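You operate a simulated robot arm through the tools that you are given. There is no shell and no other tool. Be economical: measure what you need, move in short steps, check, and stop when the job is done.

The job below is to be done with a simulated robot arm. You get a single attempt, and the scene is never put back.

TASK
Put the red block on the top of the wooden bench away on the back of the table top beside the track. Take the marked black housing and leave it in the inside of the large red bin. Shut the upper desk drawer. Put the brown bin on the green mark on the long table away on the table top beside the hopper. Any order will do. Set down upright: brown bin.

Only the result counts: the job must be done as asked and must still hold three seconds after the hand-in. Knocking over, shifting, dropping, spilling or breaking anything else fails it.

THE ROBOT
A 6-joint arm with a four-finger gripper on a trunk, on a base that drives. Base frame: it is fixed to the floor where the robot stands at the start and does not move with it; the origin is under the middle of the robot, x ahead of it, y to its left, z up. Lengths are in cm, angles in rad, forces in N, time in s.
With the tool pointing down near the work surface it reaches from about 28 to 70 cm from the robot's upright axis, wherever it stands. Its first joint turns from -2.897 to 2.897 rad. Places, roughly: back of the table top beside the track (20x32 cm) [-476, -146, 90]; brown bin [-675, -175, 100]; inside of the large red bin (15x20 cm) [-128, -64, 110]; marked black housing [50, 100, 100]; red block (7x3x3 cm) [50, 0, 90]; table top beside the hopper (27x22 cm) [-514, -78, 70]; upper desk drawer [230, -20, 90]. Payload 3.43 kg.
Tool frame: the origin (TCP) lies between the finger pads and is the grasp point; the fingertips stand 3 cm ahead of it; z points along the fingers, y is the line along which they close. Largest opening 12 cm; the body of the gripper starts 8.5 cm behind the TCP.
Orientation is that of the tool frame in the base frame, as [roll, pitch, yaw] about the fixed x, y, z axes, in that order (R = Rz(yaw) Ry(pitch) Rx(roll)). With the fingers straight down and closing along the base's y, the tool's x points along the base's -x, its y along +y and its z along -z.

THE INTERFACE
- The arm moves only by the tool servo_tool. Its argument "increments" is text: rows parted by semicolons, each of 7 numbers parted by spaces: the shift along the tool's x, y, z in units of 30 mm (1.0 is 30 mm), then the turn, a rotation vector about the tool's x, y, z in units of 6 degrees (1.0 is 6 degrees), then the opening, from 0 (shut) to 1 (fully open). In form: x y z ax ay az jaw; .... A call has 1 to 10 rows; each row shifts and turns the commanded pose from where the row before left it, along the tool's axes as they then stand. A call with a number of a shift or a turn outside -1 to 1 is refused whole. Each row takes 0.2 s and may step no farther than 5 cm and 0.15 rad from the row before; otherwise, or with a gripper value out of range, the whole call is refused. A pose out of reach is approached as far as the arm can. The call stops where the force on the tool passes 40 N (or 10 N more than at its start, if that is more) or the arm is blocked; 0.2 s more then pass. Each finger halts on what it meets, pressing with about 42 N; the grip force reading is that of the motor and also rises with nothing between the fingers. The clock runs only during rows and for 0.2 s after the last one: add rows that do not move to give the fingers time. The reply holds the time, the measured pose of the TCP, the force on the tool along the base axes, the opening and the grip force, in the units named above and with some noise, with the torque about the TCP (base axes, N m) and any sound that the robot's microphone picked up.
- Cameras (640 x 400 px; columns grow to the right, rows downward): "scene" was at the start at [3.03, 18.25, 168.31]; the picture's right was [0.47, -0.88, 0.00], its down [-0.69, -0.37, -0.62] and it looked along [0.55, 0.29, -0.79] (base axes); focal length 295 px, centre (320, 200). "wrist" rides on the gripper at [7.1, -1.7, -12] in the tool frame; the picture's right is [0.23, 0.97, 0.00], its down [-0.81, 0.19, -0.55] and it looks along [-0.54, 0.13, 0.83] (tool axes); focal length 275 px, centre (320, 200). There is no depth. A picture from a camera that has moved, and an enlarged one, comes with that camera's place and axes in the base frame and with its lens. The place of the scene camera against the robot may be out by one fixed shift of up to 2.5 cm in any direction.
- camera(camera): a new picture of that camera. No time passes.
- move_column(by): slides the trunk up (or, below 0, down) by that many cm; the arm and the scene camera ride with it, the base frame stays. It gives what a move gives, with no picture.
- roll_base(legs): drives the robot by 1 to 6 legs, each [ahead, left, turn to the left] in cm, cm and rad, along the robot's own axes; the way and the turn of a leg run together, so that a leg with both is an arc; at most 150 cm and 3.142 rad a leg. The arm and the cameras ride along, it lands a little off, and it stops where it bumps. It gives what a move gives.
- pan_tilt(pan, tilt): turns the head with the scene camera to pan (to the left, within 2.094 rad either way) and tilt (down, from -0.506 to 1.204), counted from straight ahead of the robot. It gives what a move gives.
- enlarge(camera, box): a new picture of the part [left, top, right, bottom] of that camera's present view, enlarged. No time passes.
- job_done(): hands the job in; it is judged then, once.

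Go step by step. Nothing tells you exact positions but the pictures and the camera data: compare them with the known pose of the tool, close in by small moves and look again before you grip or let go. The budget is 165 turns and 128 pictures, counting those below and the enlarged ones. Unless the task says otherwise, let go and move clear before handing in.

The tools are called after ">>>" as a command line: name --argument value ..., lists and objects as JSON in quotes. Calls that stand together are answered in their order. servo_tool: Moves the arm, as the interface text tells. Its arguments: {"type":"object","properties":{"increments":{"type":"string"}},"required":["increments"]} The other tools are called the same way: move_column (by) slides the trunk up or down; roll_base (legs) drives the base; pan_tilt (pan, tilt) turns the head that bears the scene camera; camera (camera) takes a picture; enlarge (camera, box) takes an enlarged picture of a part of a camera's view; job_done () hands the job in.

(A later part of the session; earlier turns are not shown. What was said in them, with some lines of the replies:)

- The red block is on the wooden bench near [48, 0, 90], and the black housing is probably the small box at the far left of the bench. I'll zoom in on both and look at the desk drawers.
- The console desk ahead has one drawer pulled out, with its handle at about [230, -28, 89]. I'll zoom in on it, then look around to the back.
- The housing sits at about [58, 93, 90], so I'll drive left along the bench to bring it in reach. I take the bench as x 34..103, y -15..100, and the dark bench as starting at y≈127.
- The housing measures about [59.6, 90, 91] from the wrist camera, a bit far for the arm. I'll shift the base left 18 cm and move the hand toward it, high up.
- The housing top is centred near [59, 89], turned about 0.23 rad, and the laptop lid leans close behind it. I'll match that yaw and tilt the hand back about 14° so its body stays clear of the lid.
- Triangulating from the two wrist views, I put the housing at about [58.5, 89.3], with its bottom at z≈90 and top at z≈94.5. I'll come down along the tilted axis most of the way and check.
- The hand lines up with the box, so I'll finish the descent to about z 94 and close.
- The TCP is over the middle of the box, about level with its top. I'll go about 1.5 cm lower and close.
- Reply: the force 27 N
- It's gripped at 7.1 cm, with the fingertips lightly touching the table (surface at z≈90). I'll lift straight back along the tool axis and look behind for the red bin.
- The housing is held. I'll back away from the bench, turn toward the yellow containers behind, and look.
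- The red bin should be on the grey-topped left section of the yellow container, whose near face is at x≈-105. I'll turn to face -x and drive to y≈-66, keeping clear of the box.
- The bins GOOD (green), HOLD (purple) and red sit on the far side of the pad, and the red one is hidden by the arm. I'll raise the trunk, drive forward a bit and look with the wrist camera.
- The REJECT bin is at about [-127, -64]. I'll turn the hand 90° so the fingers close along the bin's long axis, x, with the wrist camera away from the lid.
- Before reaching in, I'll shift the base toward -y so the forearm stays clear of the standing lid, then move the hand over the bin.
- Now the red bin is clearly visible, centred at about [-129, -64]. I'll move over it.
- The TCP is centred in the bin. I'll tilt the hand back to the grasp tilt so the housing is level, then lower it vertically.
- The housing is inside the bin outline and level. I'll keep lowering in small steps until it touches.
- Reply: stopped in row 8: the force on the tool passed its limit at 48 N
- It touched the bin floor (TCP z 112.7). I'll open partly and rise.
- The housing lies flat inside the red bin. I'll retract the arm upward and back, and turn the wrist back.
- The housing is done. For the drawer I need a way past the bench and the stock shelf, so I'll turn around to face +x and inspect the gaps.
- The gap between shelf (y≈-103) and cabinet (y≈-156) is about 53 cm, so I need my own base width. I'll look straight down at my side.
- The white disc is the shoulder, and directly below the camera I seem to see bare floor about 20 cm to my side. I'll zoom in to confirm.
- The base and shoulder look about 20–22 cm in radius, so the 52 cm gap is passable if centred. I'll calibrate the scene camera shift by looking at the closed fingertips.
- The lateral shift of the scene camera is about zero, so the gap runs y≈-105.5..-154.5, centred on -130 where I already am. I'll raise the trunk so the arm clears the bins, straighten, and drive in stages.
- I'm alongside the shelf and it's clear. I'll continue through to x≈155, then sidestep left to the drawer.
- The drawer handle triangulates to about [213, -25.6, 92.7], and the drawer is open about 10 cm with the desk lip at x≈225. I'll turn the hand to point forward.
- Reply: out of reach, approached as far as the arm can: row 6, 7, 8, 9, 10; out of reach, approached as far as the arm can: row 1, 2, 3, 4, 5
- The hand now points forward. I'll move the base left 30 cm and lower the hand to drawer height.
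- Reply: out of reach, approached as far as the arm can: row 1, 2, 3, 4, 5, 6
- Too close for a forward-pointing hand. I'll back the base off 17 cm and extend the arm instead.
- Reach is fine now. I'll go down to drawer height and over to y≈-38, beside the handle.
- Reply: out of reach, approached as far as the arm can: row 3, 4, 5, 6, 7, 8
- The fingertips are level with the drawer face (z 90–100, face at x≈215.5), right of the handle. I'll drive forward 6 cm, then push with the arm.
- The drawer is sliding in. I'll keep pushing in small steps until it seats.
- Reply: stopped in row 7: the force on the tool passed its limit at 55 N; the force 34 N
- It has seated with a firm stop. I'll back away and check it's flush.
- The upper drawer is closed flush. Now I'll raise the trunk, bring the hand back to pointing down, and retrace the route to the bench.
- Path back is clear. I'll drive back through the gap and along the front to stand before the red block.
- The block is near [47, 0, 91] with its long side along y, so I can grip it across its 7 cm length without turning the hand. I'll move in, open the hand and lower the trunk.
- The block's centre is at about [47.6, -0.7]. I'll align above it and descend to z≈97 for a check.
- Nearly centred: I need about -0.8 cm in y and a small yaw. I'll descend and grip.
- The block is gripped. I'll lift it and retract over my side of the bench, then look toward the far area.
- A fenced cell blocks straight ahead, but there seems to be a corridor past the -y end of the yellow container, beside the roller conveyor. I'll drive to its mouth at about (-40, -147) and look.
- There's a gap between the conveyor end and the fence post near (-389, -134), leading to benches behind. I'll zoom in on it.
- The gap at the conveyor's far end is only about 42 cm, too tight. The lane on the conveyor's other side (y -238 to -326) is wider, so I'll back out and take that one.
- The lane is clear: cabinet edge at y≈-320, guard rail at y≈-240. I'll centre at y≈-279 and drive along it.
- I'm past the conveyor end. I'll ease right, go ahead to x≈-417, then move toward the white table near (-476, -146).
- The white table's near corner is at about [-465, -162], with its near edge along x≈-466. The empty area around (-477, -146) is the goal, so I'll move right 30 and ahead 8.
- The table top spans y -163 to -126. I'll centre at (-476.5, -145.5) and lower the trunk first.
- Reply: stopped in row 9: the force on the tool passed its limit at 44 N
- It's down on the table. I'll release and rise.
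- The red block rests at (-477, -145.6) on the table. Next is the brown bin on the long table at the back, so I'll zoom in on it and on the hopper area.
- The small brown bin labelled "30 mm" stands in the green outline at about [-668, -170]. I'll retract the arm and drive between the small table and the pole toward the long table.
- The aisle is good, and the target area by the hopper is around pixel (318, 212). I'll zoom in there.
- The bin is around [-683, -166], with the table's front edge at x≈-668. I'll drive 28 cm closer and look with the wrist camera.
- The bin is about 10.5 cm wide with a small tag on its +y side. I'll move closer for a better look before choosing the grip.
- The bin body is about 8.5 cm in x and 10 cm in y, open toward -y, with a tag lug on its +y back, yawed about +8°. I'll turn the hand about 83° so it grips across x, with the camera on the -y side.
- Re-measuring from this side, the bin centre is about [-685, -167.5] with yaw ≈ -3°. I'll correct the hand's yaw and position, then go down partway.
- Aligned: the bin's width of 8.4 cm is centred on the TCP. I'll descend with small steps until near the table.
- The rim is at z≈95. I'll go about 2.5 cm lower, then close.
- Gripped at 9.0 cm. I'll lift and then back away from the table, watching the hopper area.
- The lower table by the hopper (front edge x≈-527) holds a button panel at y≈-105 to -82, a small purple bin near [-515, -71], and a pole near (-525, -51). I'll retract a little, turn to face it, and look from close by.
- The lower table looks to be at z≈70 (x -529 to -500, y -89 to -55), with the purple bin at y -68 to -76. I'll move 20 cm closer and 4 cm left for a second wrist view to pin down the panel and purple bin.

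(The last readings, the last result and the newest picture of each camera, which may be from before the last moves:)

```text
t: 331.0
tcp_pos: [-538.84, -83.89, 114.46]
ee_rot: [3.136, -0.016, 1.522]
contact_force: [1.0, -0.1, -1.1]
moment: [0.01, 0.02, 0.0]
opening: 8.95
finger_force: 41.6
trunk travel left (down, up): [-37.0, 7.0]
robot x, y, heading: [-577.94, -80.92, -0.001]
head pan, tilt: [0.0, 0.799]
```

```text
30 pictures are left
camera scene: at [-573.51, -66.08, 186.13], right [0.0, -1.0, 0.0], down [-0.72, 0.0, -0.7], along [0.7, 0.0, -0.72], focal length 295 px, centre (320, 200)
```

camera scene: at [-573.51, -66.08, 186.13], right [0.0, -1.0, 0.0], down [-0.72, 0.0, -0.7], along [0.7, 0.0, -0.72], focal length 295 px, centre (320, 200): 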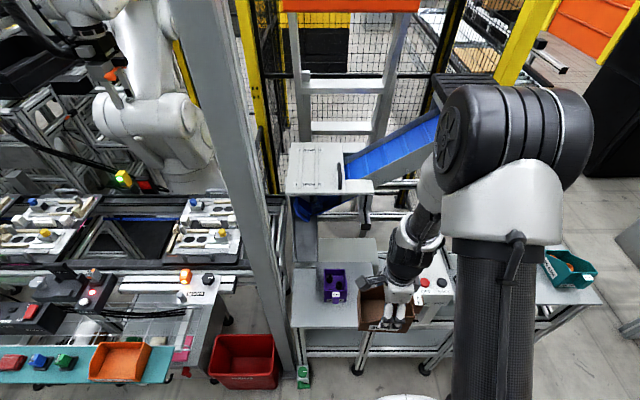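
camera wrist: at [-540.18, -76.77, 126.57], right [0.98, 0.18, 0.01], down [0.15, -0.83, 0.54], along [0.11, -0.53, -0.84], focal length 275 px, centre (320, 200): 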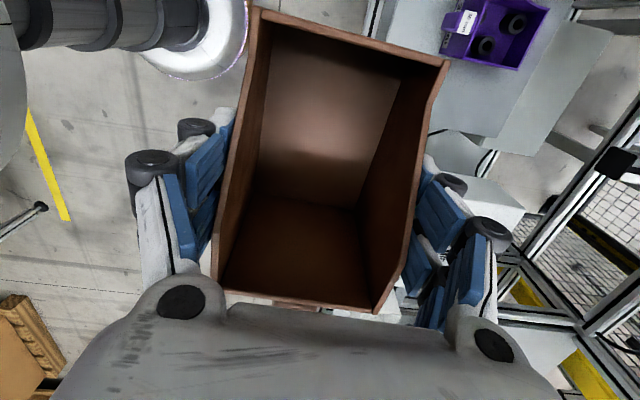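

The button panel's +y edge is at y≈-89.8 and its top at z≈98. The purple bin spans x -518 to -504, y -68.5 to -77. I'll set the brown bin just in front and right of it with its long side along x (TCP about (-520, -81.6)), so I'll turn the hand 90° so its lug points to +x.

>>> servo_tool --increments "0 0 -0.3 0 0 -1 0.3; 0 0 -0.3 0 0 -1 0.3; 0 0 0 0 0 -1 0.3; 0 0 0 0 0 -1 0.3; 0 0 0 0 0 -1 0.3; 0 0 0 0 0 -1 0.3; 0 0 0 0 0 -1 0.3; 0 0 0 0 0 -1 0.3; 0 0 0 0 0 -1 0.3; 0 0 0 0 0 -1 0.3"

>>> servo_tool --increments "0 0 0 0 0 -1 0.3; 0 0 0 0 0 -1 0.3; 0 0 0 0 0 -1 0.3; 0 0 0 0 0 -1 0.3; 0 0 0 0 0 -1 0.3; 0 0 0 0 0 -0.45 0.3; 0 0 0 0 0 0 0.3"

>>> camera --camera "wrist"

```text
t: 333.2
tcp_pos: [-538.98, -83.87, 116.24]
ee_rot: [3.125, -0.003, 2.572]
contact_force: [-0.2, 0.1, -1.8]
moment: [0.03, 0.02, -0.01]
opening: 8.93
finger_force: 41.8
trunk travel left (down, up): [-37.0, 7.0]
robot x, y, heading: [-578.43, -80.74, -0.003]
head pan, tilt: [0.0, 0.799]
```

```text
t: 334.8
tcp_pos: [-538.94, -83.98, 116.36]
ee_rot: [3.125, 0.007, 3.142]
contact_force: [1.3, -0.5, -2.0]
moment: [-0.02, 0.07, 0.02]
opening: 8.95
finger_force: 41.7
trunk travel left (down, up): [-37.0, 7.0]
robot x, y, heading: [-578.05, -81.06, 0.001]
head pan, tilt: [0.0, 0.799]
```

```text
29 pictures are left
camera wrist: at [-546.08, -85.74, 128.25], right [-0.23, 0.97, 0.01], down [0.81, 0.18, 0.56], along [0.54, 0.14, -0.83], focal length 275 px, centre (320, 200)
```

wrist: 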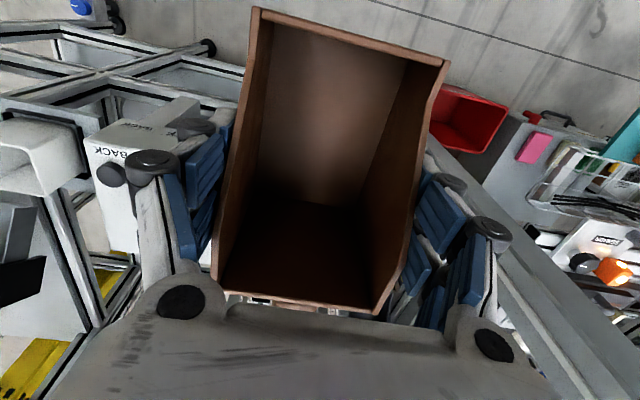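

>>> servo_tool --increments "-0.9 0.1 0 0 0 0 0.3; -0.9 0.1 0 0 0 0 0.3; -0.9 0.1 0 0 0 0 0.3; -0.9 0.1 0 0 0 0 0.3; -0.9 0.1 0 0 0 0 0.3; -0.9 0.1 0 0 0 0 0.3; -0.9 0.2 0 0 0 0 0.3; 0 0 0 0 0 0 0.3"

>>> pan_tilt --pan -0.1 --tilt 0.9

>>> enlarge --camera "scene" --box '[200, 150, 440, 350]'

>>> camera --camera "wrist"

```text
t: 336.6
tcp_pos: [-519.98, -81.47, 116.26]
ee_rot: [3.126, 0.008, 3.138]
contact_force: [-1.2, -0.4, -1.9]
moment: [-0.01, 0.02, 0.02]
opening: 8.96
finger_force: 42.3
trunk travel left (down, up): [-37.0, 7.0]
robot x, y, heading: [-578.11, -80.64, 0.002]
head pan, tilt: [0.0, 0.799]
```

```text
t: 337.3
tcp_pos: [-519.94, -81.54, 116.3]
ee_rot: [3.127, 0.005, 3.14]
contact_force: [-0.1, 0.4, -1.1]
moment: [0.01, 0.0, 0.03]
opening: 8.96
finger_force: 42.8
trunk travel left (down, up): [-37.0, 7.0]
robot x, y, heading: [-578.11, -80.75, -0.007]
head pan, tilt: [-0.099, 0.901]
```

```text
2.00 times, centred on (320, 250) of scene
camera zoom: at [-574.13, -66.83, 185.34], right [-0.1, -0.99, 0.0], down [-0.78, 0.08, -0.62], along [0.62, -0.06, -0.78], focal length 589 px, centre (320, 100)
```

zoom: 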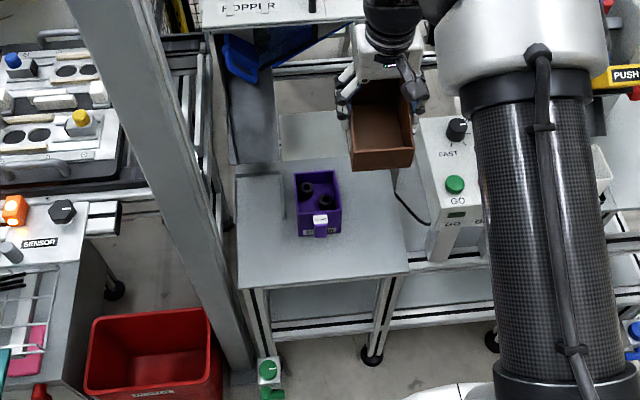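

```text
27 pictures are left
camera wrist: at [-527.11, -83.29, 128.27], right [-0.23, 0.97, 0.01], down [0.81, 0.18, 0.56], along [0.54, 0.14, -0.83], focal length 275 px, centre (320, 200)
```

wrist: 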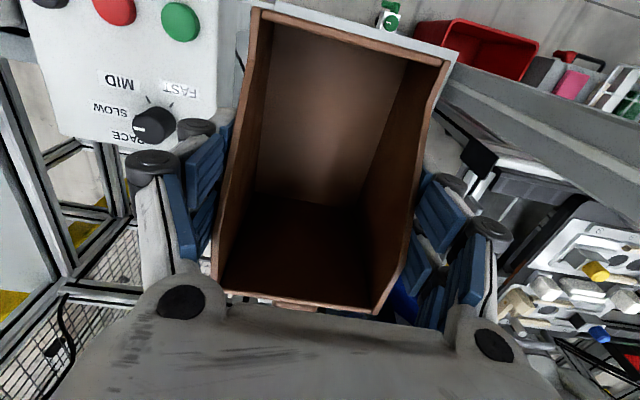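

The free spot right of the purple bin is clear, and the panel starts at y≈-90. I'll fine-adjust to TCP (-519.3, -82) and lower in stages with the arm only, so the forearm stays high.

>>> servo_tool --increments "-0.23 -0.15 0.8 0.15 0 0 0.3; 0 0 0.9 0 0 0 0.3; 0 0 0.9 0 0 0 0.3; 0 0 0.9 0 0 0 0.3; 0 0 0.9 0 0 0 0.3; 0 0 0.8 0 0 0 0.3; 0 0 0.8 0 0 0 0.3; 0 0 0 0 0 0 0.3"

>>> enlarge --camera "scene" --box '[200, 150, 440, 350]'

>>> camera --camera "wrist"

```text
t: 339.1
tcp_pos: [-519.14, -81.92, 98.49]
ee_rot: [-3.141, 0.006, 3.14]
contact_force: [-0.7, -0.5, -1.4]
moment: [0.01, 0.04, 0.0]
opening: 8.95
finger_force: 41.6
trunk travel left (down, up): [-37.0, 7.0]
robot x, y, heading: [-577.73, -80.71, 0.002]
head pan, tilt: [-0.099, 0.901]
```

```text
2.00 times, centred on (320, 250) of scene
camera zoom: at [-574.18, -66.85, 185.35], right [-0.1, -0.99, 0.0], down [-0.78, 0.08, -0.62], along [0.62, -0.06, -0.78], focal length 589 px, centre (320, 100)
```

zoom: 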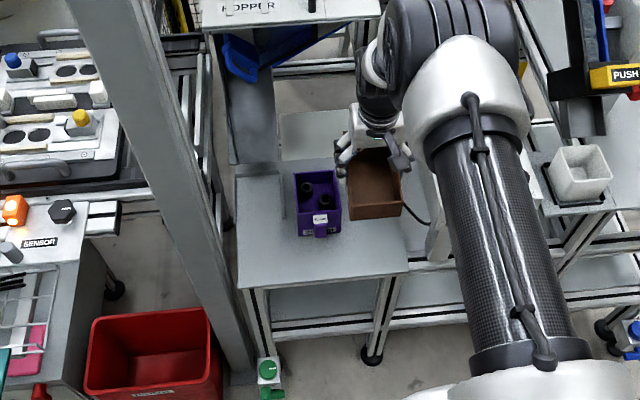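

```text
25 pictures are left
camera wrist: at [-526.25, -83.56, 110.46], right [-0.23, 0.97, 0.0], down [0.81, 0.19, 0.56], along [0.54, 0.13, -0.83], focal length 275 px, centre (320, 200)
```

wrist: 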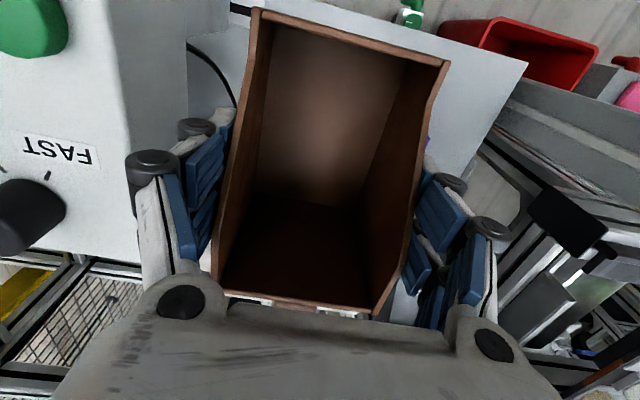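

Clearances still look fine. I'll lower further to z≈80.

>>> servo_tool --increments "0 0 0.8 0 0 0 0.3; 0 0 0.8 0 0 0 0.3; 0 0 0.8 0 0 0 0.3; 0 0 0.8 0 0 0 0.3; 0 0 0.8 0 0 0 0.3; 0 0 0.8 0 0 0 0.3; 0 0 0.6 0 0 0 0.3; 0 0 0 0 0 0 0.3"

>>> enlarge --camera "scene" --box '[200, 150, 440, 350]'

>>> camera --camera "wrist"

```text
t: 340.6
tcp_pos: [-518.44, -81.9, 84.09]
ee_rot: [-3.141, 0.02, 3.14]
contact_force: [-6.6, -1.9, 20.3]
moment: [0.98, 0.15, 0.33]
opening: 9.25
finger_force: 41.3
trunk travel left (down, up): [-37.0, 7.0]
robot x, y, heading: [-578.06, -81.1, 0.0]
head pan, tilt: [-0.099, 0.901]
stopped in row 7: the force on the tool passed its limit at 61 N (the readings are from after the stop); the commanded pose is now the measured one
```

```text
2.00 times, centred on (320, 250) of scene
camera zoom: at [-574.44, -66.89, 185.36], right [-0.1, -0.99, 0.0], down [-0.78, 0.08, -0.62], along [0.62, -0.06, -0.78], focal length 589 px, centre (320, 100)
```

zoom: 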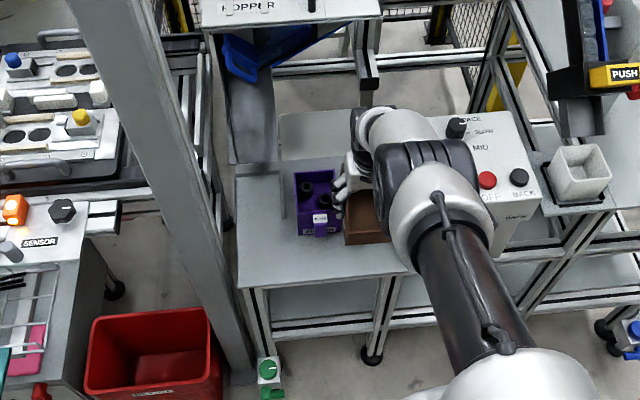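

```text
23 pictures are left
camera wrist: at [-525.7, -83.49, 95.99], right [-0.23, 0.97, 0.0], down [0.8, 0.19, 0.57], along [0.55, 0.13, -0.82], focal length 275 px, centre (320, 200)
```

wrist: 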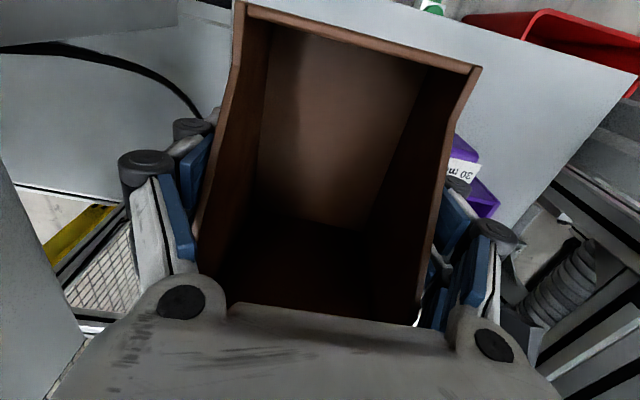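

The bin touched something at z≈80.5 on its +y side, most likely the rim of the purple bin. I'll lift back up and inspect both bins.

>>> servo_tool --increments "0 -0.1 -0.4 0 0 0 0.3; 0 -0.1 -0.8 0 0 0 0.3; 0 0 -0.9 0 0 0 0.3; 0 0 -0.9 0 0 0 0.3; 0 0 -0.9 0 0 0 0.3; 0 0 -0.9 0 0 0 0.3; 0 0 -0.6 0 0 0 0.3; 0 0 0 0 0 0 0.3"

>>> enlarge --camera "scene" --box '[240, 180, 400, 310]'

>>> camera --camera "wrist"

```text
t: 342.4
tcp_pos: [-518.69, -82.57, 100.22]
ee_rot: [3.141, 0.017, 3.139]
contact_force: [-0.2, 0.4, -0.6]
moment: [0.03, 0.03, -0.02]
opening: 8.97
finger_force: 41.9
trunk travel left (down, up): [-37.0, 7.0]
robot x, y, heading: [-578.25, -80.66, -0.002]
head pan, tilt: [-0.099, 0.901]
```

```text
3.08 times, centred on (320, 245) of scene
camera zoom: at [-574.14, -66.85, 185.34], right [-0.1, -0.99, 0.0], down [-0.78, 0.08, -0.62], along [0.62, -0.06, -0.78], focal length 906 px, centre (320, 62)
```

zoom: 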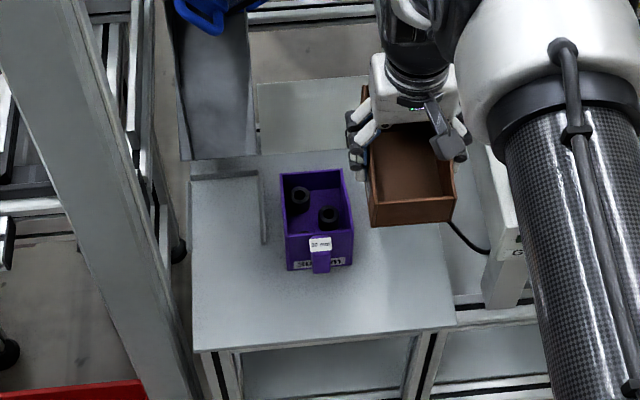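

```text
21 pictures are left
camera wrist: at [-526.01, -84.04, 112.05], right [-0.23, 0.97, 0.0], down [0.8, 0.19, 0.57], along [0.55, 0.13, -0.82], focal length 275 px, centre (320, 200)
```

wrist: 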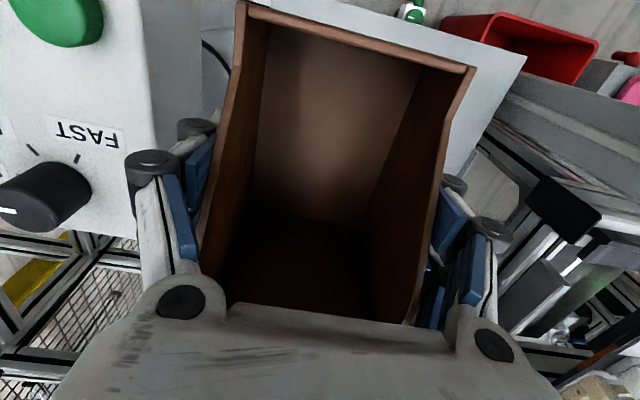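

Both bins look upright and the purple one hasn't visibly moved. The brown bin slid about 2 cm up in the grip. I'll set it down farther forward, TCP (-522.5, -81.3), so it can't overlap the purple bin, and lower in small steps.

>>> servo_tool --increments "0.65 0.22 0 0 0.16 0 0.3; 0.62 0.2 0 0 0 0 0.3; 0 0 0.8 0 0 0 0.3; 0 0 0.8 0 0 0 0.3; 0 0 0.8 0 0 0 0.3; 0 0 0.8 0 0 0 0.3; 0 0 0.8 0 0 0 0.3; 0 0 0.5 0 0 0 0.3; 0 0 0.4 0 0 0 0.3; 0 0 0 0 0 0 0.3"

>>> enlarge --camera "scene" --box '[240, 180, 400, 310]'

>>> camera --camera "wrist"

```text
t: 344.6
tcp_pos: [-522.58, -81.23, 85.35]
ee_rot: [-3.141, -0.001, 3.138]
contact_force: [-0.3, 0.2, -2.3]
moment: [-0.03, 0.03, 0.01]
opening: 8.98
finger_force: 41.9
trunk travel left (down, up): [-37.0, 7.0]
robot x, y, heading: [-578.09, -80.51, -0.003]
head pan, tilt: [-0.099, 0.901]
```

```text
3.08 times, centred on (320, 245) of scene
camera zoom: at [-574.17, -66.85, 185.35], right [-0.1, -0.99, 0.0], down [-0.78, 0.08, -0.62], along [0.62, -0.06, -0.78], focal length 906 px, centre (320, 62)
```

zoom: 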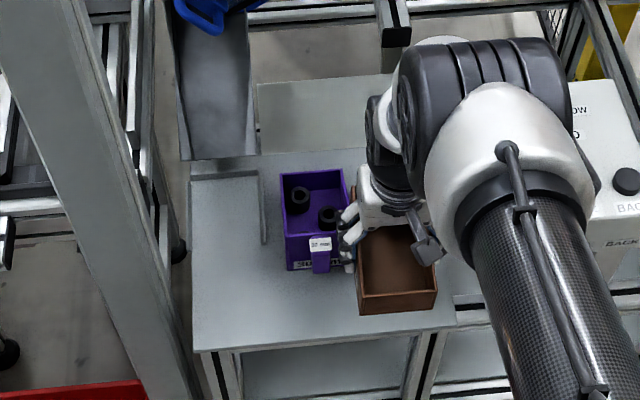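

```text
19 pictures are left
camera wrist: at [-529.65, -82.78, 97.36], right [-0.23, 0.97, 0.0], down [0.81, 0.19, 0.55], along [0.54, 0.13, -0.83], focal length 275 px, centre (320, 200)
```

wrist: 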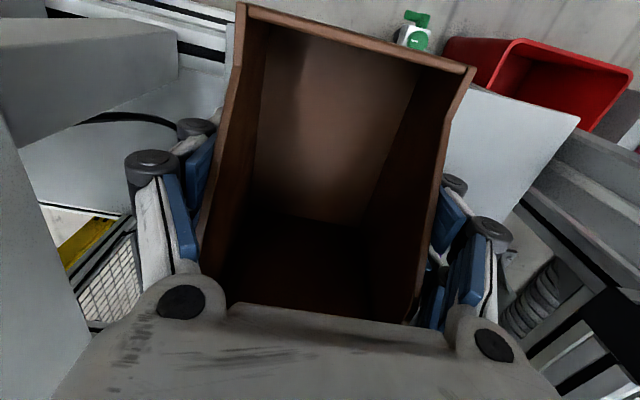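

No contact yet, and the bin clears the purple one. I'll keep lowering gently until the fingertips or bin touch.

>>> servo_tool --increments "0 0 0.4 0 0 0 0.3; 0 0 0.4 0 0 0 0.3; 0 0 0.4 0 0 0 0.3; 0 0 0.4 0 0 0 0.3; 0 0 0.3 0 0 0 0.3; 0 0 0.2 0 0 0 0.3; 0 0 0.2 0 0 0 0.3; 0 0 0.2 0 0 0 0.3; 0 0 0.2 0 0 0 0.3; 0 0 0 0 0 0 0.3"

>>> enlarge --camera "scene" --box '[240, 180, 400, 310]'

```text
t: 345.1
tcp_pos: [-521.85, -81.25, 84.43]
ee_rot: [-3.141, 0.011, 3.139]
contact_force: [-10.2, -1.1, 30.1]
moment: [1.24, -0.67, 0.42]
opening: 9.04
finger_force: 42.1
trunk travel left (down, up): [-37.0, 7.0]
robot x, y, heading: [-578.05, -80.64, 0.001]
head pan, tilt: [-0.099, 0.901]
stopped in row 2: the force on the tool passed its limit at 45 N (the readings are from after the stop); the commanded pose is now the measured one
```

```text
3.08 times, centred on (320, 245) of scene
camera zoom: at [-574.41, -66.86, 185.38], right [-0.1, -0.99, 0.0], down [-0.78, 0.08, -0.62], along [0.62, -0.06, -0.78], focal length 906 px, centre (320, 62)
```

zoom: 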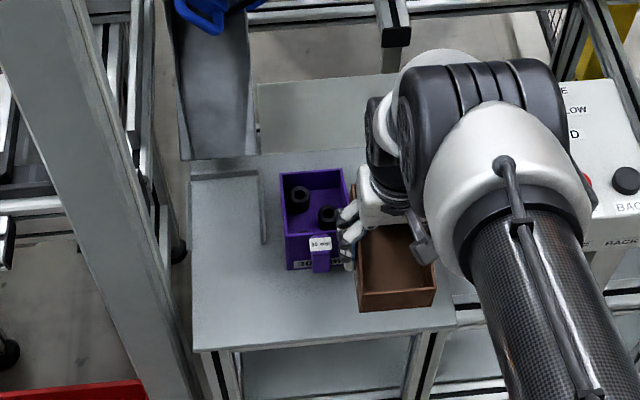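

Contact again at the same height, near (-518.5, -77): the purple bin's rim corner is at z≈82.5. I'll lift 3 cm, shift to (-523.3, -82) to clear it, and lower again.

>>> servo_tool --increments "0 0 -0.6 0 0 0 0.3; 0 0 -0.5 0 0.1 0 0.3; 0.48 -0.25 0 0 0 0 0.3; 0 0 0 0 0 0 0.3; 0 0 0.6 0 0 0 0.3; 0 0 0.4 0 0 0 0.3; 0 0 0.2 0 0 0 0.3; 0 0 0.2 0 0 0 0.3; 0 0 0.2 0 0 0 0.3; 0 0 0 0 0 0 0.3"

>>> enlarge --camera "scene" --box '[240, 180, 400, 310]'

```text
t: 347.3
tcp_pos: [-523.51, -82.08, 82.59]
ee_rot: [-3.141, -0.006, -3.141]
contact_force: [-0.4, 0.0, -1.0]
moment: [-0.01, 0.01, -0.04]
opening: 8.97
finger_force: 41.8
trunk travel left (down, up): [-37.0, 7.0]
robot x, y, heading: [-578.06, -80.91, 0.001]
head pan, tilt: [-0.099, 0.901]
```

```text
3.08 times, centred on (320, 245) of scene
camera zoom: at [-574.17, -66.85, 185.34], right [-0.1, -0.99, 0.0], down [-0.78, 0.08, -0.62], along [0.62, -0.06, -0.78], focal length 906 px, centre (320, 62)
```

zoom: 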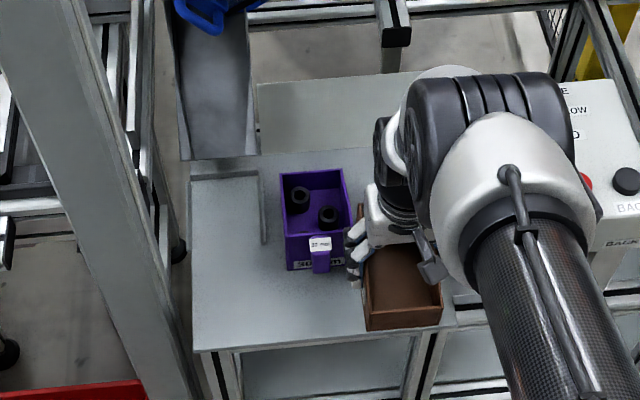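

It now passes beside the purple bin without contact. I'll keep lowering gently to the table.

>>> servo_tool --increments "0.0 0 0.3 0 -0.05 0 0.3; 0 0 0.3 0 0 0 0.3; 0 0 0.3 0 0 0 0.3; 0 0 0.2 0 0 0 0.3; 0 0 0.2 0 0 0 0.3; 0 0 0.2 0 0 0 0.3; 0 0 0.2 0 0 0 0.3; 0 0 0.2 0 0 0 0.3; 0 0 0.2 0 0 0 0.3; 0 0 0 0 0 0 0.3"

```text
t: 349.5
tcp_pos: [-523.74, -82.01, 76.61]
ee_rot: [3.141, 0.005, 3.139]
contact_force: [-0.3, 0.5, -1.0]
moment: [0.03, -0.01, -0.02]
opening: 8.96
finger_force: 41.4
out of reach, approached as far as the arm can: row 9
trunk travel left (down, up): [-37.0, 7.0]
robot x, y, heading: [-578.24, -80.7, -0.001]
head pan, tilt: [-0.099, 0.901]
```

The arm is at its lower limit, so I'll use the trunk in small steps.

>>> move_column --by -2

>>> move_column --by -1

>>> enlarge --camera "scene" --box '[240, 180, 400, 310]'

```text
t: 350.2
tcp_pos: [-523.63, -82.04, 74.76]
ee_rot: [3.141, 0.003, 3.139]
contact_force: [-1.6, -0.8, 8.6]
moment: [-0.42, 0.47, -0.11]
opening: 8.98
finger_force: 42.4
trunk travel left (down, up): [-35.0, 9.0]
robot x, y, heading: [-578.24, -80.79, -0.001]
head pan, tilt: [-0.099, 0.901]
```

```text
t: 350.6
tcp_pos: [-523.3, -82.18, 74.48]
ee_rot: [-3.14, 0.008, 3.138]
contact_force: [-3.9, -0.5, 16.4]
moment: [0.3, -0.13, 0.09]
opening: 8.96
finger_force: 41.9
trunk travel left (down, up): [-34.5, 9.5]
robot x, y, heading: [-578.03, -80.98, -0.0]
head pan, tilt: [-0.099, 0.901]
stopped: the force on the tool passed its limit at 50 N (the readings are from after the stop); the commanded pose is now the measured one
```

```text
3.08 times, centred on (320, 245) of scene
camera zoom: at [-574.26, -66.86, 182.86], right [-0.1, -0.99, 0.0], down [-0.78, 0.08, -0.62], along [0.62, -0.06, -0.78], focal length 906 px, centre (320, 62)
```

zoom: 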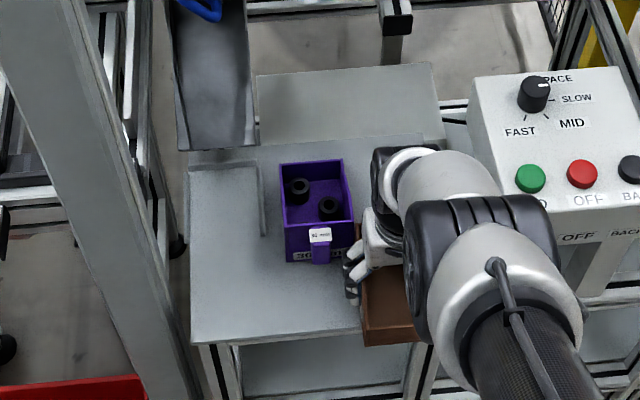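

Contact on the table at TCP z≈74.5, with nearly zero moment. I'll open just enough to free the bin and rise.

>>> servo_tool --increments "0 0 0 0 0 0 0.79; 0 0 0 0 0 0 0.79; 0 0 0 0 0 0 0.79; 0 0 0 0 0 0 0.79; 0 0 -0.3 0 0 0 0.79; 0 0 -0.6 0 0 0 0.79; 0 0 -0.8 0 0 0 0.79; 0 0 -0.8 0 0 0 0.79; 0 0 -0.8 0 0 0 0.79; 0 0 0 0 0 0 0.79"

>>> camera --camera "wrist"

>>> enlarge --camera "scene" --box '[240, 180, 400, 310]'

```text
t: 352.8
tcp_pos: [-523.46, -82.07, 84.46]
ee_rot: [3.141, 0.005, 3.138]
contact_force: [0.2, -0.3, 1.1]
moment: [-0.03, 0.03, 0.02]
opening: 9.48
finger_force: 0.1
trunk travel left (down, up): [-34.5, 9.5]
robot x, y, heading: [-578.36, -80.8, -0.002]
head pan, tilt: [-0.099, 0.901]
```

```text
15 pictures are left
camera wrist: at [-530.62, -83.61, 96.4], right [-0.23, 0.97, 0.0], down [0.81, 0.19, 0.56], along [0.54, 0.13, -0.83], focal length 275 px, centre (320, 200)
```

wrist: 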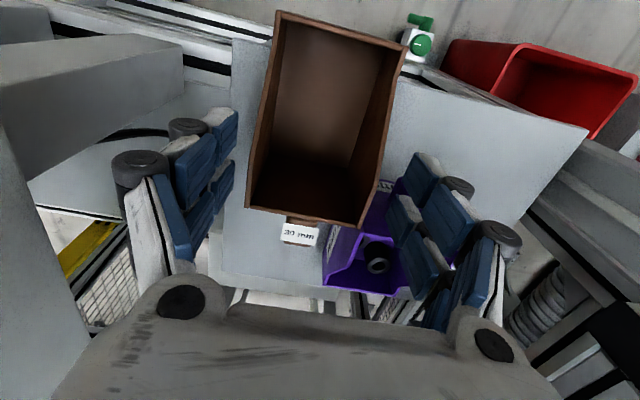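

```text
3.08 times, centred on (320, 245) of scene
camera zoom: at [-574.16, -66.85, 182.85], right [-0.1, -0.99, 0.0], down [-0.78, 0.08, -0.62], along [0.62, -0.06, -0.78], focal length 906 px, centre (320, 62)
```

zoom: 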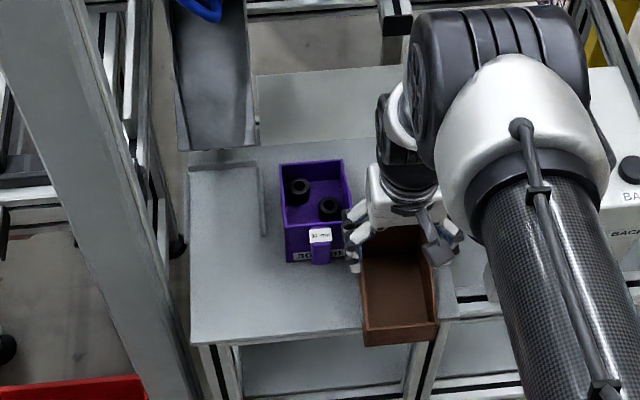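

The brown bin is upright on the table but overhangs the front edge by about 2–3 cm. I'll re-grip it by its front lip, with the fingers closing along x, and ease it about 5 cm deeper beside the purple bin. First I'll rise and turn the hand.

>>> servo_tool --increments "0 0 -0.9 0 0 0 0.79; 0 0 -0.9 0 0 0 0.79; 0 0 -0.9 0 0 0 0.79; 0 0 -0.9 0 0 0 0.79; 0 0 -0.9 0 0 0 0.79; 0 0 -0.9 0 0 0 0.79; 0 0 -0.9 0 0 0 0.5; 0 0 0 0 0 1 0.5; 0 0 0 0 0 1 0.5; 0 0 0 0 0 1 0.5"

>>> servo_tool --increments "0 0 0 0 0 1 0.5; 0 0 0 0 0 1 0.5; 0 0 0 0 0 1 0.5; 0 0 0 0 0 1 0.5; 0 0 0 0 0 1 0.5; 0 0 0 0 0 1 0.5; 0 0 0 0 0 1 0.5; 0 0 0 0 0 1 0.5; 0 0 0 0 0 1 0.5; 0 0 0 0 0 1 0.5"

>>> servo_tool --increments "0 0 0 0 0 1 0.5; 0 0 0 0 0 1 0.5; 0 0 0 0 0 0 0.5"

>>> camera --camera "wrist"

```text
t: 355.0
tcp_pos: [-523.74, -82.11, 103.23]
ee_rot: [3.139, 0.005, 2.822]
contact_force: [-0.7, -0.9, 0.2]
moment: [-0.01, 0.03, 0.02]
opening: 6.0
finger_force: 0.1
trunk travel left (down, up): [-34.5, 9.5]
robot x, y, heading: [-578.38, -81.03, -0.001]
head pan, tilt: [-0.099, 0.901]
```

```text
t: 357.2
tcp_pos: [-523.62, -82.17, 103.12]
ee_rot: [3.136, 0.001, 1.775]
contact_force: [-0.3, 0.0, 0.7]
moment: [0.04, 0.03, 0.01]
opening: 6.0
finger_force: 0.0
trunk travel left (down, up): [-34.5, 9.5]
robot x, y, heading: [-578.02, -80.74, -0.004]
head pan, tilt: [-0.099, 0.901]
```

```text
t: 358.0
tcp_pos: [-523.64, -82.1, 103.24]
ee_rot: [3.136, -0.001, 1.564]
contact_force: [-0.3, 0.5, -0.3]
moment: [0.0, -0.01, -0.01]
opening: 6.0
finger_force: 0.1
trunk travel left (down, up): [-34.5, 9.5]
robot x, y, heading: [-578.26, -80.85, -0.004]
head pan, tilt: [-0.099, 0.901]
```

```text
13 pictures are left
camera wrist: at [-525.34, -74.83, 115.22], right [0.97, 0.23, 0.01], down [0.19, -0.81, 0.55], along [0.13, -0.54, -0.83], focal length 275 px, centre (320, 200)
```

wrist: 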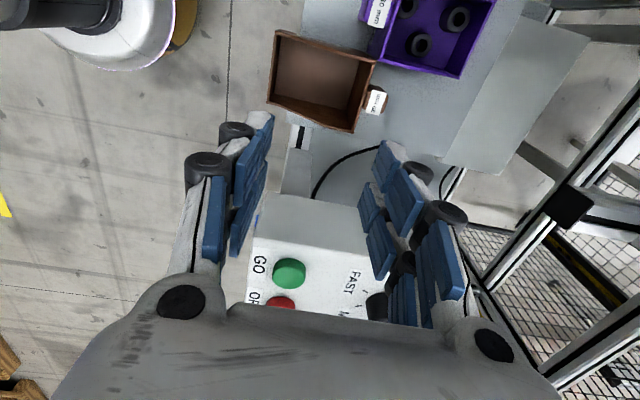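

From above, the brown bin occupies x -529.9 to -518, y -77.4 to -86, and the table edge is at x≈-526.4. The strip beside the purple bin is free down to y≈-89.9, so I'll grip the front lip at (-529.7, -81.4) and lower to it.

>>> servo_tool --increments "0.12 -0.7 0 0 0 0 0.5; 0.11 -0.7 0 0 0 0 0.5; 0 -0.63 0 0 0 0 0.5; 0 0 0 0 0 0 0.5"

>>> move_column --by -10

>>> servo_tool --increments "0 0 0.8 0 0 0 0.5; 0 0 0.8 0 0 0 0.5; 0 0 0.8 0 0 0 0.5; 0 0 0.6 0 0 0 0.5; 0 0 0.4 0 0 0 0.5; 0 0 0 0 0 0 0.5"

>>> camera --camera "wrist"

```text
t: 359.0
tcp_pos: [-529.78, -81.33, 103.19]
ee_rot: [3.135, -0.001, 1.568]
contact_force: [0.5, -0.7, -0.3]
moment: [0.03, 0.04, 0.02]
opening: 6.02
finger_force: 0.1
trunk travel left (down, up): [-34.5, 9.5]
robot x, y, heading: [-577.78, -81.22, 0.006]
head pan, tilt: [-0.099, 0.901]
```

```text
t: 360.3
tcp_pos: [-529.79, -81.37, 93.26]
ee_rot: [3.136, 0.001, 1.569]
contact_force: [0.2, 0.2, -0.2]
moment: [0.01, 0.0, 0.0]
opening: 5.98
finger_force: 0.0
trunk travel left (down, up): [-24.5, 19.5]
robot x, y, heading: [-578.48, -80.83, 0.002]
head pan, tilt: [-0.099, 0.901]
```

```text
t: 361.7
tcp_pos: [-529.71, -81.38, 82.95]
ee_rot: [3.136, 0.0, 1.568]
contact_force: [-0.1, 0.0, -0.4]
moment: [0.0, 0.01, -0.01]
opening: 6.0
finger_force: 0.0
trunk travel left (down, up): [-24.5, 19.5]
robot x, y, heading: [-578.08, -80.68, -0.004]
head pan, tilt: [-0.099, 0.901]
```

```text
12 pictures are left
camera wrist: at [-531.31, -74.04, 95.0], right [0.97, 0.23, 0.01], down [0.19, -0.81, 0.55], along [0.13, -0.54, -0.83], focal length 275 px, centre (320, 200)
```

wrist: 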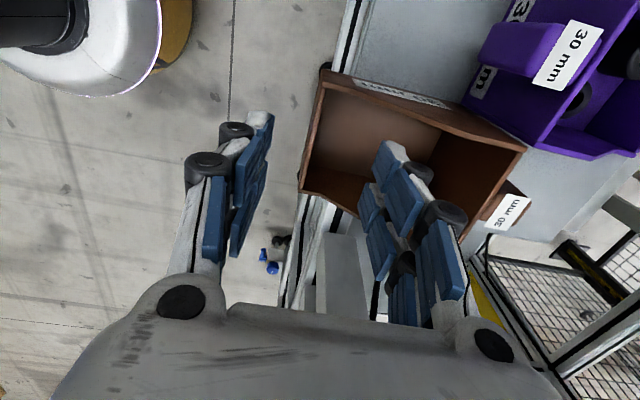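

One finger is inside the bin and one in front of the lip. I'll lower about 6.3 cm and close on the lip.

>>> servo_tool --increments "0 -0.1 0.7 0 0 0 0.5; 0 0 0.6 0 0 0 0.5; 0 0 0.4 0 0 0 0.5; 0 0 0.2 0 0 0 0.5; 0 0 0.2 0 0 0 0.5; 0 0 0 0 0 0 0.5; 0 0 0 0 0 0 0; 0 0 0 0 0 0 0; 0 0 0 0 0 0 0; 0 0 0 0 0 0 0"

>>> camera --camera "wrist"

```text
t: 363.9
tcp_pos: [-529.96, -81.26, 76.64]
ee_rot: [3.135, 0.0, 1.567]
contact_force: [-0.2, 0.6, 0.0]
moment: [-0.05, -0.01, -0.02]
opening: 0.62
finger_force: 20.4
trunk travel left (down, up): [-24.5, 19.5]
robot x, y, heading: [-578.12, -80.98, -0.001]
head pan, tilt: [-0.099, 0.901]
```

```text
11 pictures are left
camera wrist: at [-531.63, -74.1, 88.77], right [0.97, 0.23, 0.0], down [0.19, -0.81, 0.55], along [0.13, -0.54, -0.83], focal length 275 px, centre (320, 200)
```

wrist: 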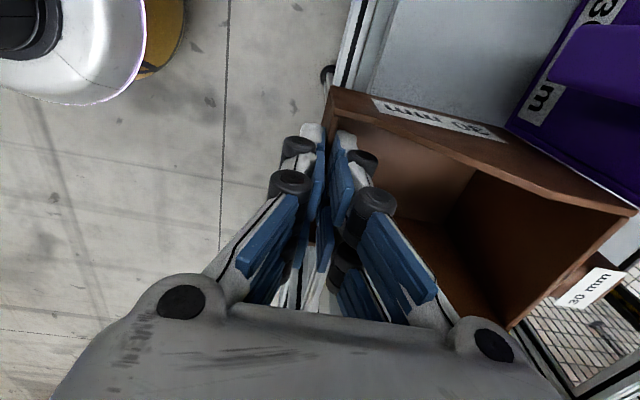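

The lip is held. I'll let the grip settle, lift about 0.8 cm and check the bin stays level.

>>> servo_tool --increments "0 0 0 0 0 0 0; 0 0 0 0 0 0 0; 0 0 -0.15 0 0 0 0; 0 0 -0.15 0 0 0 0; 0 0 0 0 0 0 0"

>>> camera --camera "wrist"

```text
t: 365.1
tcp_pos: [-530.08, -81.42, 77.58]
ee_rot: [3.138, 0.0, 1.568]
contact_force: [-0.2, 0.4, -0.4]
moment: [0.03, 0.13, 0.01]
opening: 0.59
finger_force: 38.4
trunk travel left (down, up): [-24.5, 19.5]
robot x, y, heading: [-577.93, -80.94, 0.008]
head pan, tilt: [-0.099, 0.901]
```

```text
10 pictures are left
camera wrist: at [-531.6, -74.14, 89.64], right [0.97, 0.23, 0.0], down [0.19, -0.81, 0.55], along [0.13, -0.54, -0.83], focal length 275 px, centre (320, 200)
```

wrist: 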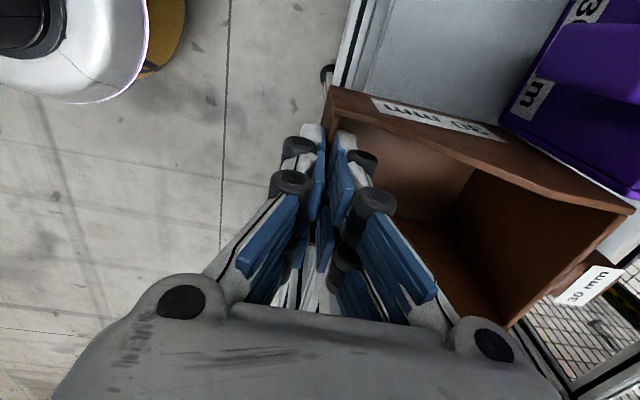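

The bin is held level. I'll shift 2.2 cm toward -y, then 6 cm deeper, and check.

>>> servo_tool --increments "-0.25 0 0 0 0 0 0; -0.25 0 0 0 0 0 0; -0.23 0 0 0 0 0 0; 0 0.4 0 0 0 0 0; 0 0.4 0 0 0 0 0; 0 0.4 0 0 0 0 0; 0 0.4 0 0 0 0 0; 0 0.4 0 0 0 0 0; 0 0 0 0 0 0 0"

>>> camera --camera "wrist"

>>> enlarge --camera "scene" --box '[240, 180, 400, 310]'

```text
t: 367.1
tcp_pos: [-523.97, -83.56, 77.76]
ee_rot: [3.136, -0.001, 1.568]
contact_force: [-0.2, -0.3, -1.3]
moment: [0.02, 0.12, 0.01]
opening: 0.59
finger_force: 38.4
trunk travel left (down, up): [-24.5, 19.5]
robot x, y, heading: [-577.78, -81.02, 0.001]
head pan, tilt: [-0.099, 0.901]
```

```text
9 pictures are left
camera wrist: at [-525.64, -76.32, 89.68], right [0.97, 0.23, 0.0], down [0.19, -0.81, 0.55], along [0.13, -0.54, -0.83], focal length 275 px, centre (320, 200)
```

wrist: 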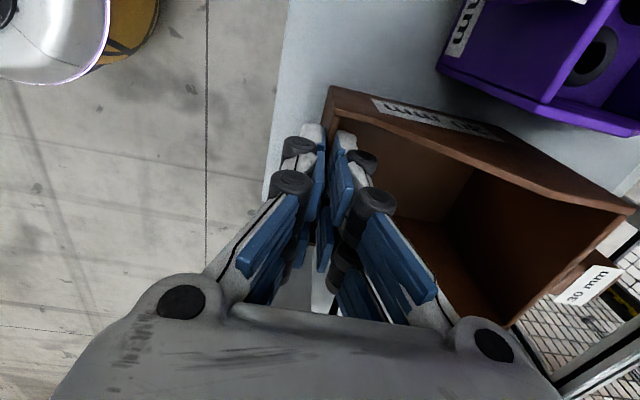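

```text
3.08 times, centred on (320, 245) of scene
camera zoom: at [-574.18, -66.85, 172.86], right [-0.1, -0.99, 0.0], down [-0.78, 0.08, -0.62], along [0.62, -0.06, -0.78], focal length 906 px, centre (320, 62)
```

zoom: 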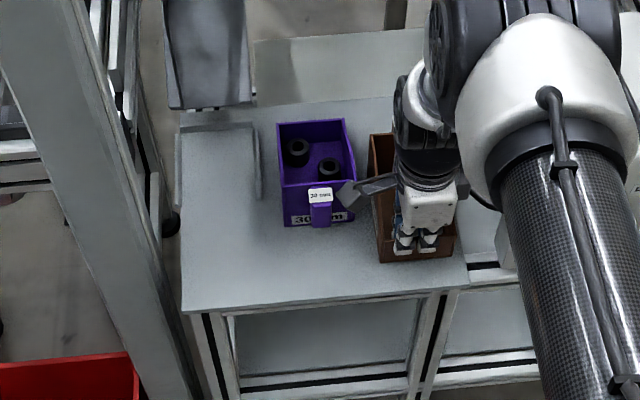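

The brown bin is now fully over the table, clear of the purple bin. I'll lower it and release.

>>> servo_tool --increments "0 0 0.15 0 0 0 0; 0 0 0.1 0 0 0 0; 0 0 0.07 0 0 0 0; 0 0 0.05 0 0 0 0; 0 0 0 0 0 0 0"

```text
t: 368.3
tcp_pos: [-524.03, -83.44, 76.6]
ee_rot: [3.133, 0.0, 1.567]
contact_force: [-3.8, -3.3, 20.7]
moment: [-0.24, 0.16, -0.03]
opening: 0.61
finger_force: 37.9
trunk travel left (down, up): [-24.5, 19.5]
robot x, y, heading: [-578.04, -80.48, -0.004]
head pan, tilt: [-0.099, 0.901]
```

It's on the table. I'll open to about 4 cm and rise straight up.

>>> servo_tool --increments "0 0 0 0 0 0 0.3; 0 0 0 0 0 0 0.3; 0 0 0 0 0 0 0.3; 0 0 -0.3 0 0 0 0.3; 0 0 -0.6 0 0 0 0.3; 0 0 -0.9 0 0 0 0.3; 0 0 -0.9 0 0 0 0.3; 0 0 -0.9 0 0 0 0.3; 0 0 -0.9 0 0 0 0.3; 0 0 0 0 0 0 0.3"

>>> move_column --by 12

>>> camera --camera "wrist"

>>> enlarge --camera "scene" --box '[240, 180, 400, 310]'

```text
t: 370.5
tcp_pos: [-524.17, -83.46, 90.03]
ee_rot: [3.138, 0.001, 1.568]
contact_force: [-0.3, -0.4, -0.5]
moment: [0.01, -0.01, -0.01]
opening: 3.6
finger_force: 0.1
trunk travel left (down, up): [-24.5, 19.5]
robot x, y, heading: [-578.3, -80.65, 0.001]
head pan, tilt: [-0.099, 0.901]
```

```text
t: 372.0
tcp_pos: [-524.2, -83.55, 101.86]
ee_rot: [3.137, -0.002, 1.567]
contact_force: [-0.8, -0.1, -0.9]
moment: [0.02, -0.01, -0.03]
opening: 3.61
finger_force: 0.0
trunk travel left (down, up): [-36.5, 7.5]
robot x, y, heading: [-577.98, -81.22, -0.001]
head pan, tilt: [-0.099, 0.901]
```

```text
7 pictures are left
camera wrist: at [-525.82, -76.25, 114.04], right [0.97, 0.23, 0.0], down [0.19, -0.81, 0.55], along [0.13, -0.54, -0.83], focal length 275 px, centre (320, 200)
```

wrist: 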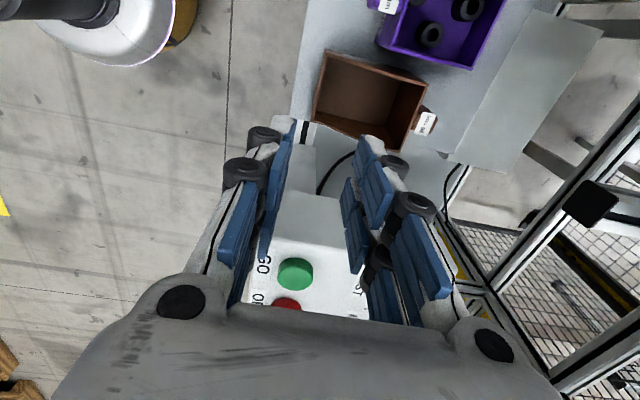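

```text
3.08 times, centred on (320, 245) of scene
camera zoom: at [-574.17, -66.85, 184.85], right [-0.1, -0.99, 0.0], down [-0.78, 0.08, -0.62], along [0.62, -0.06, -0.78], focal length 906 px, centre (320, 62)
```

zoom: 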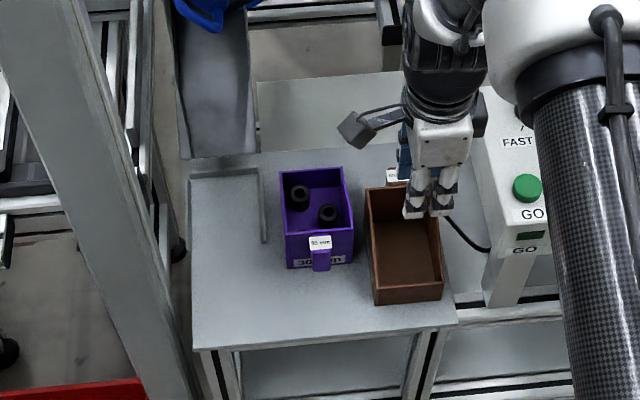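

The brown bin stands upright on the table beside the hopper, and the purple bin is where it was. I'll back the robot clear and hand in.

>>> roll_base --legs '[[-18, 0, 0]]'

>>> camera --camera "scene"

```text
t: 373.5
tcp_pos: [-542.18, -83.59, 102.04]
ee_rot: [3.136, -0.001, 1.567]
contact_force: [-0.7, -0.1, -0.8]
moment: [0.03, -0.02, -0.04]
opening: 3.6
finger_force: 0.1
trunk travel left (down, up): [-36.5, 7.5]
robot x, y, heading: [-595.83, -80.58, -0.002]
head pan, tilt: [-0.099, 0.901]
```

```text
5 pictures are left
camera scene: at [-592.23, -66.83, 184.86], right [-0.1, -0.99, 0.0], down [-0.78, 0.08, -0.62], along [0.62, -0.06, -0.78], focal length 295 px, centre (320, 200)
```

scene: 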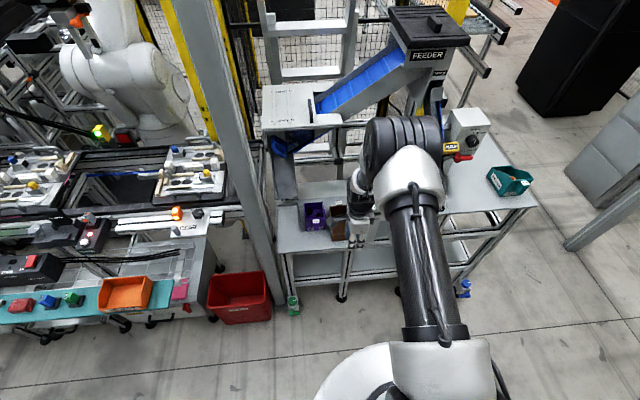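

Everything is in place and the hand is clear, so I'm handing in.

>>> job_done

```text
The job is handed in.
```

All four tasks are done and handed in, but while placing the brown bin I twice touched the purple bin already standing by the hopper.

- **Black housing:** it lies flat inside the large red bin.
- **Upper desk drawer:** it is shut flush.
- **Red block:** it is on the table beside the track, at about (-477, -146).
- **Brown bin:** it stands upright on the table beside the hopper, at about (-518, -84), fully on the table top.

Each touch stopped at the force limit. The purple bin still looked upright and in place in the pictures afterwards, though a shift of a few millimetres could go unseen. The brown bin also dropped about a centimetre when I first set it down; I then re-gripped it and moved it deeper onto the table.
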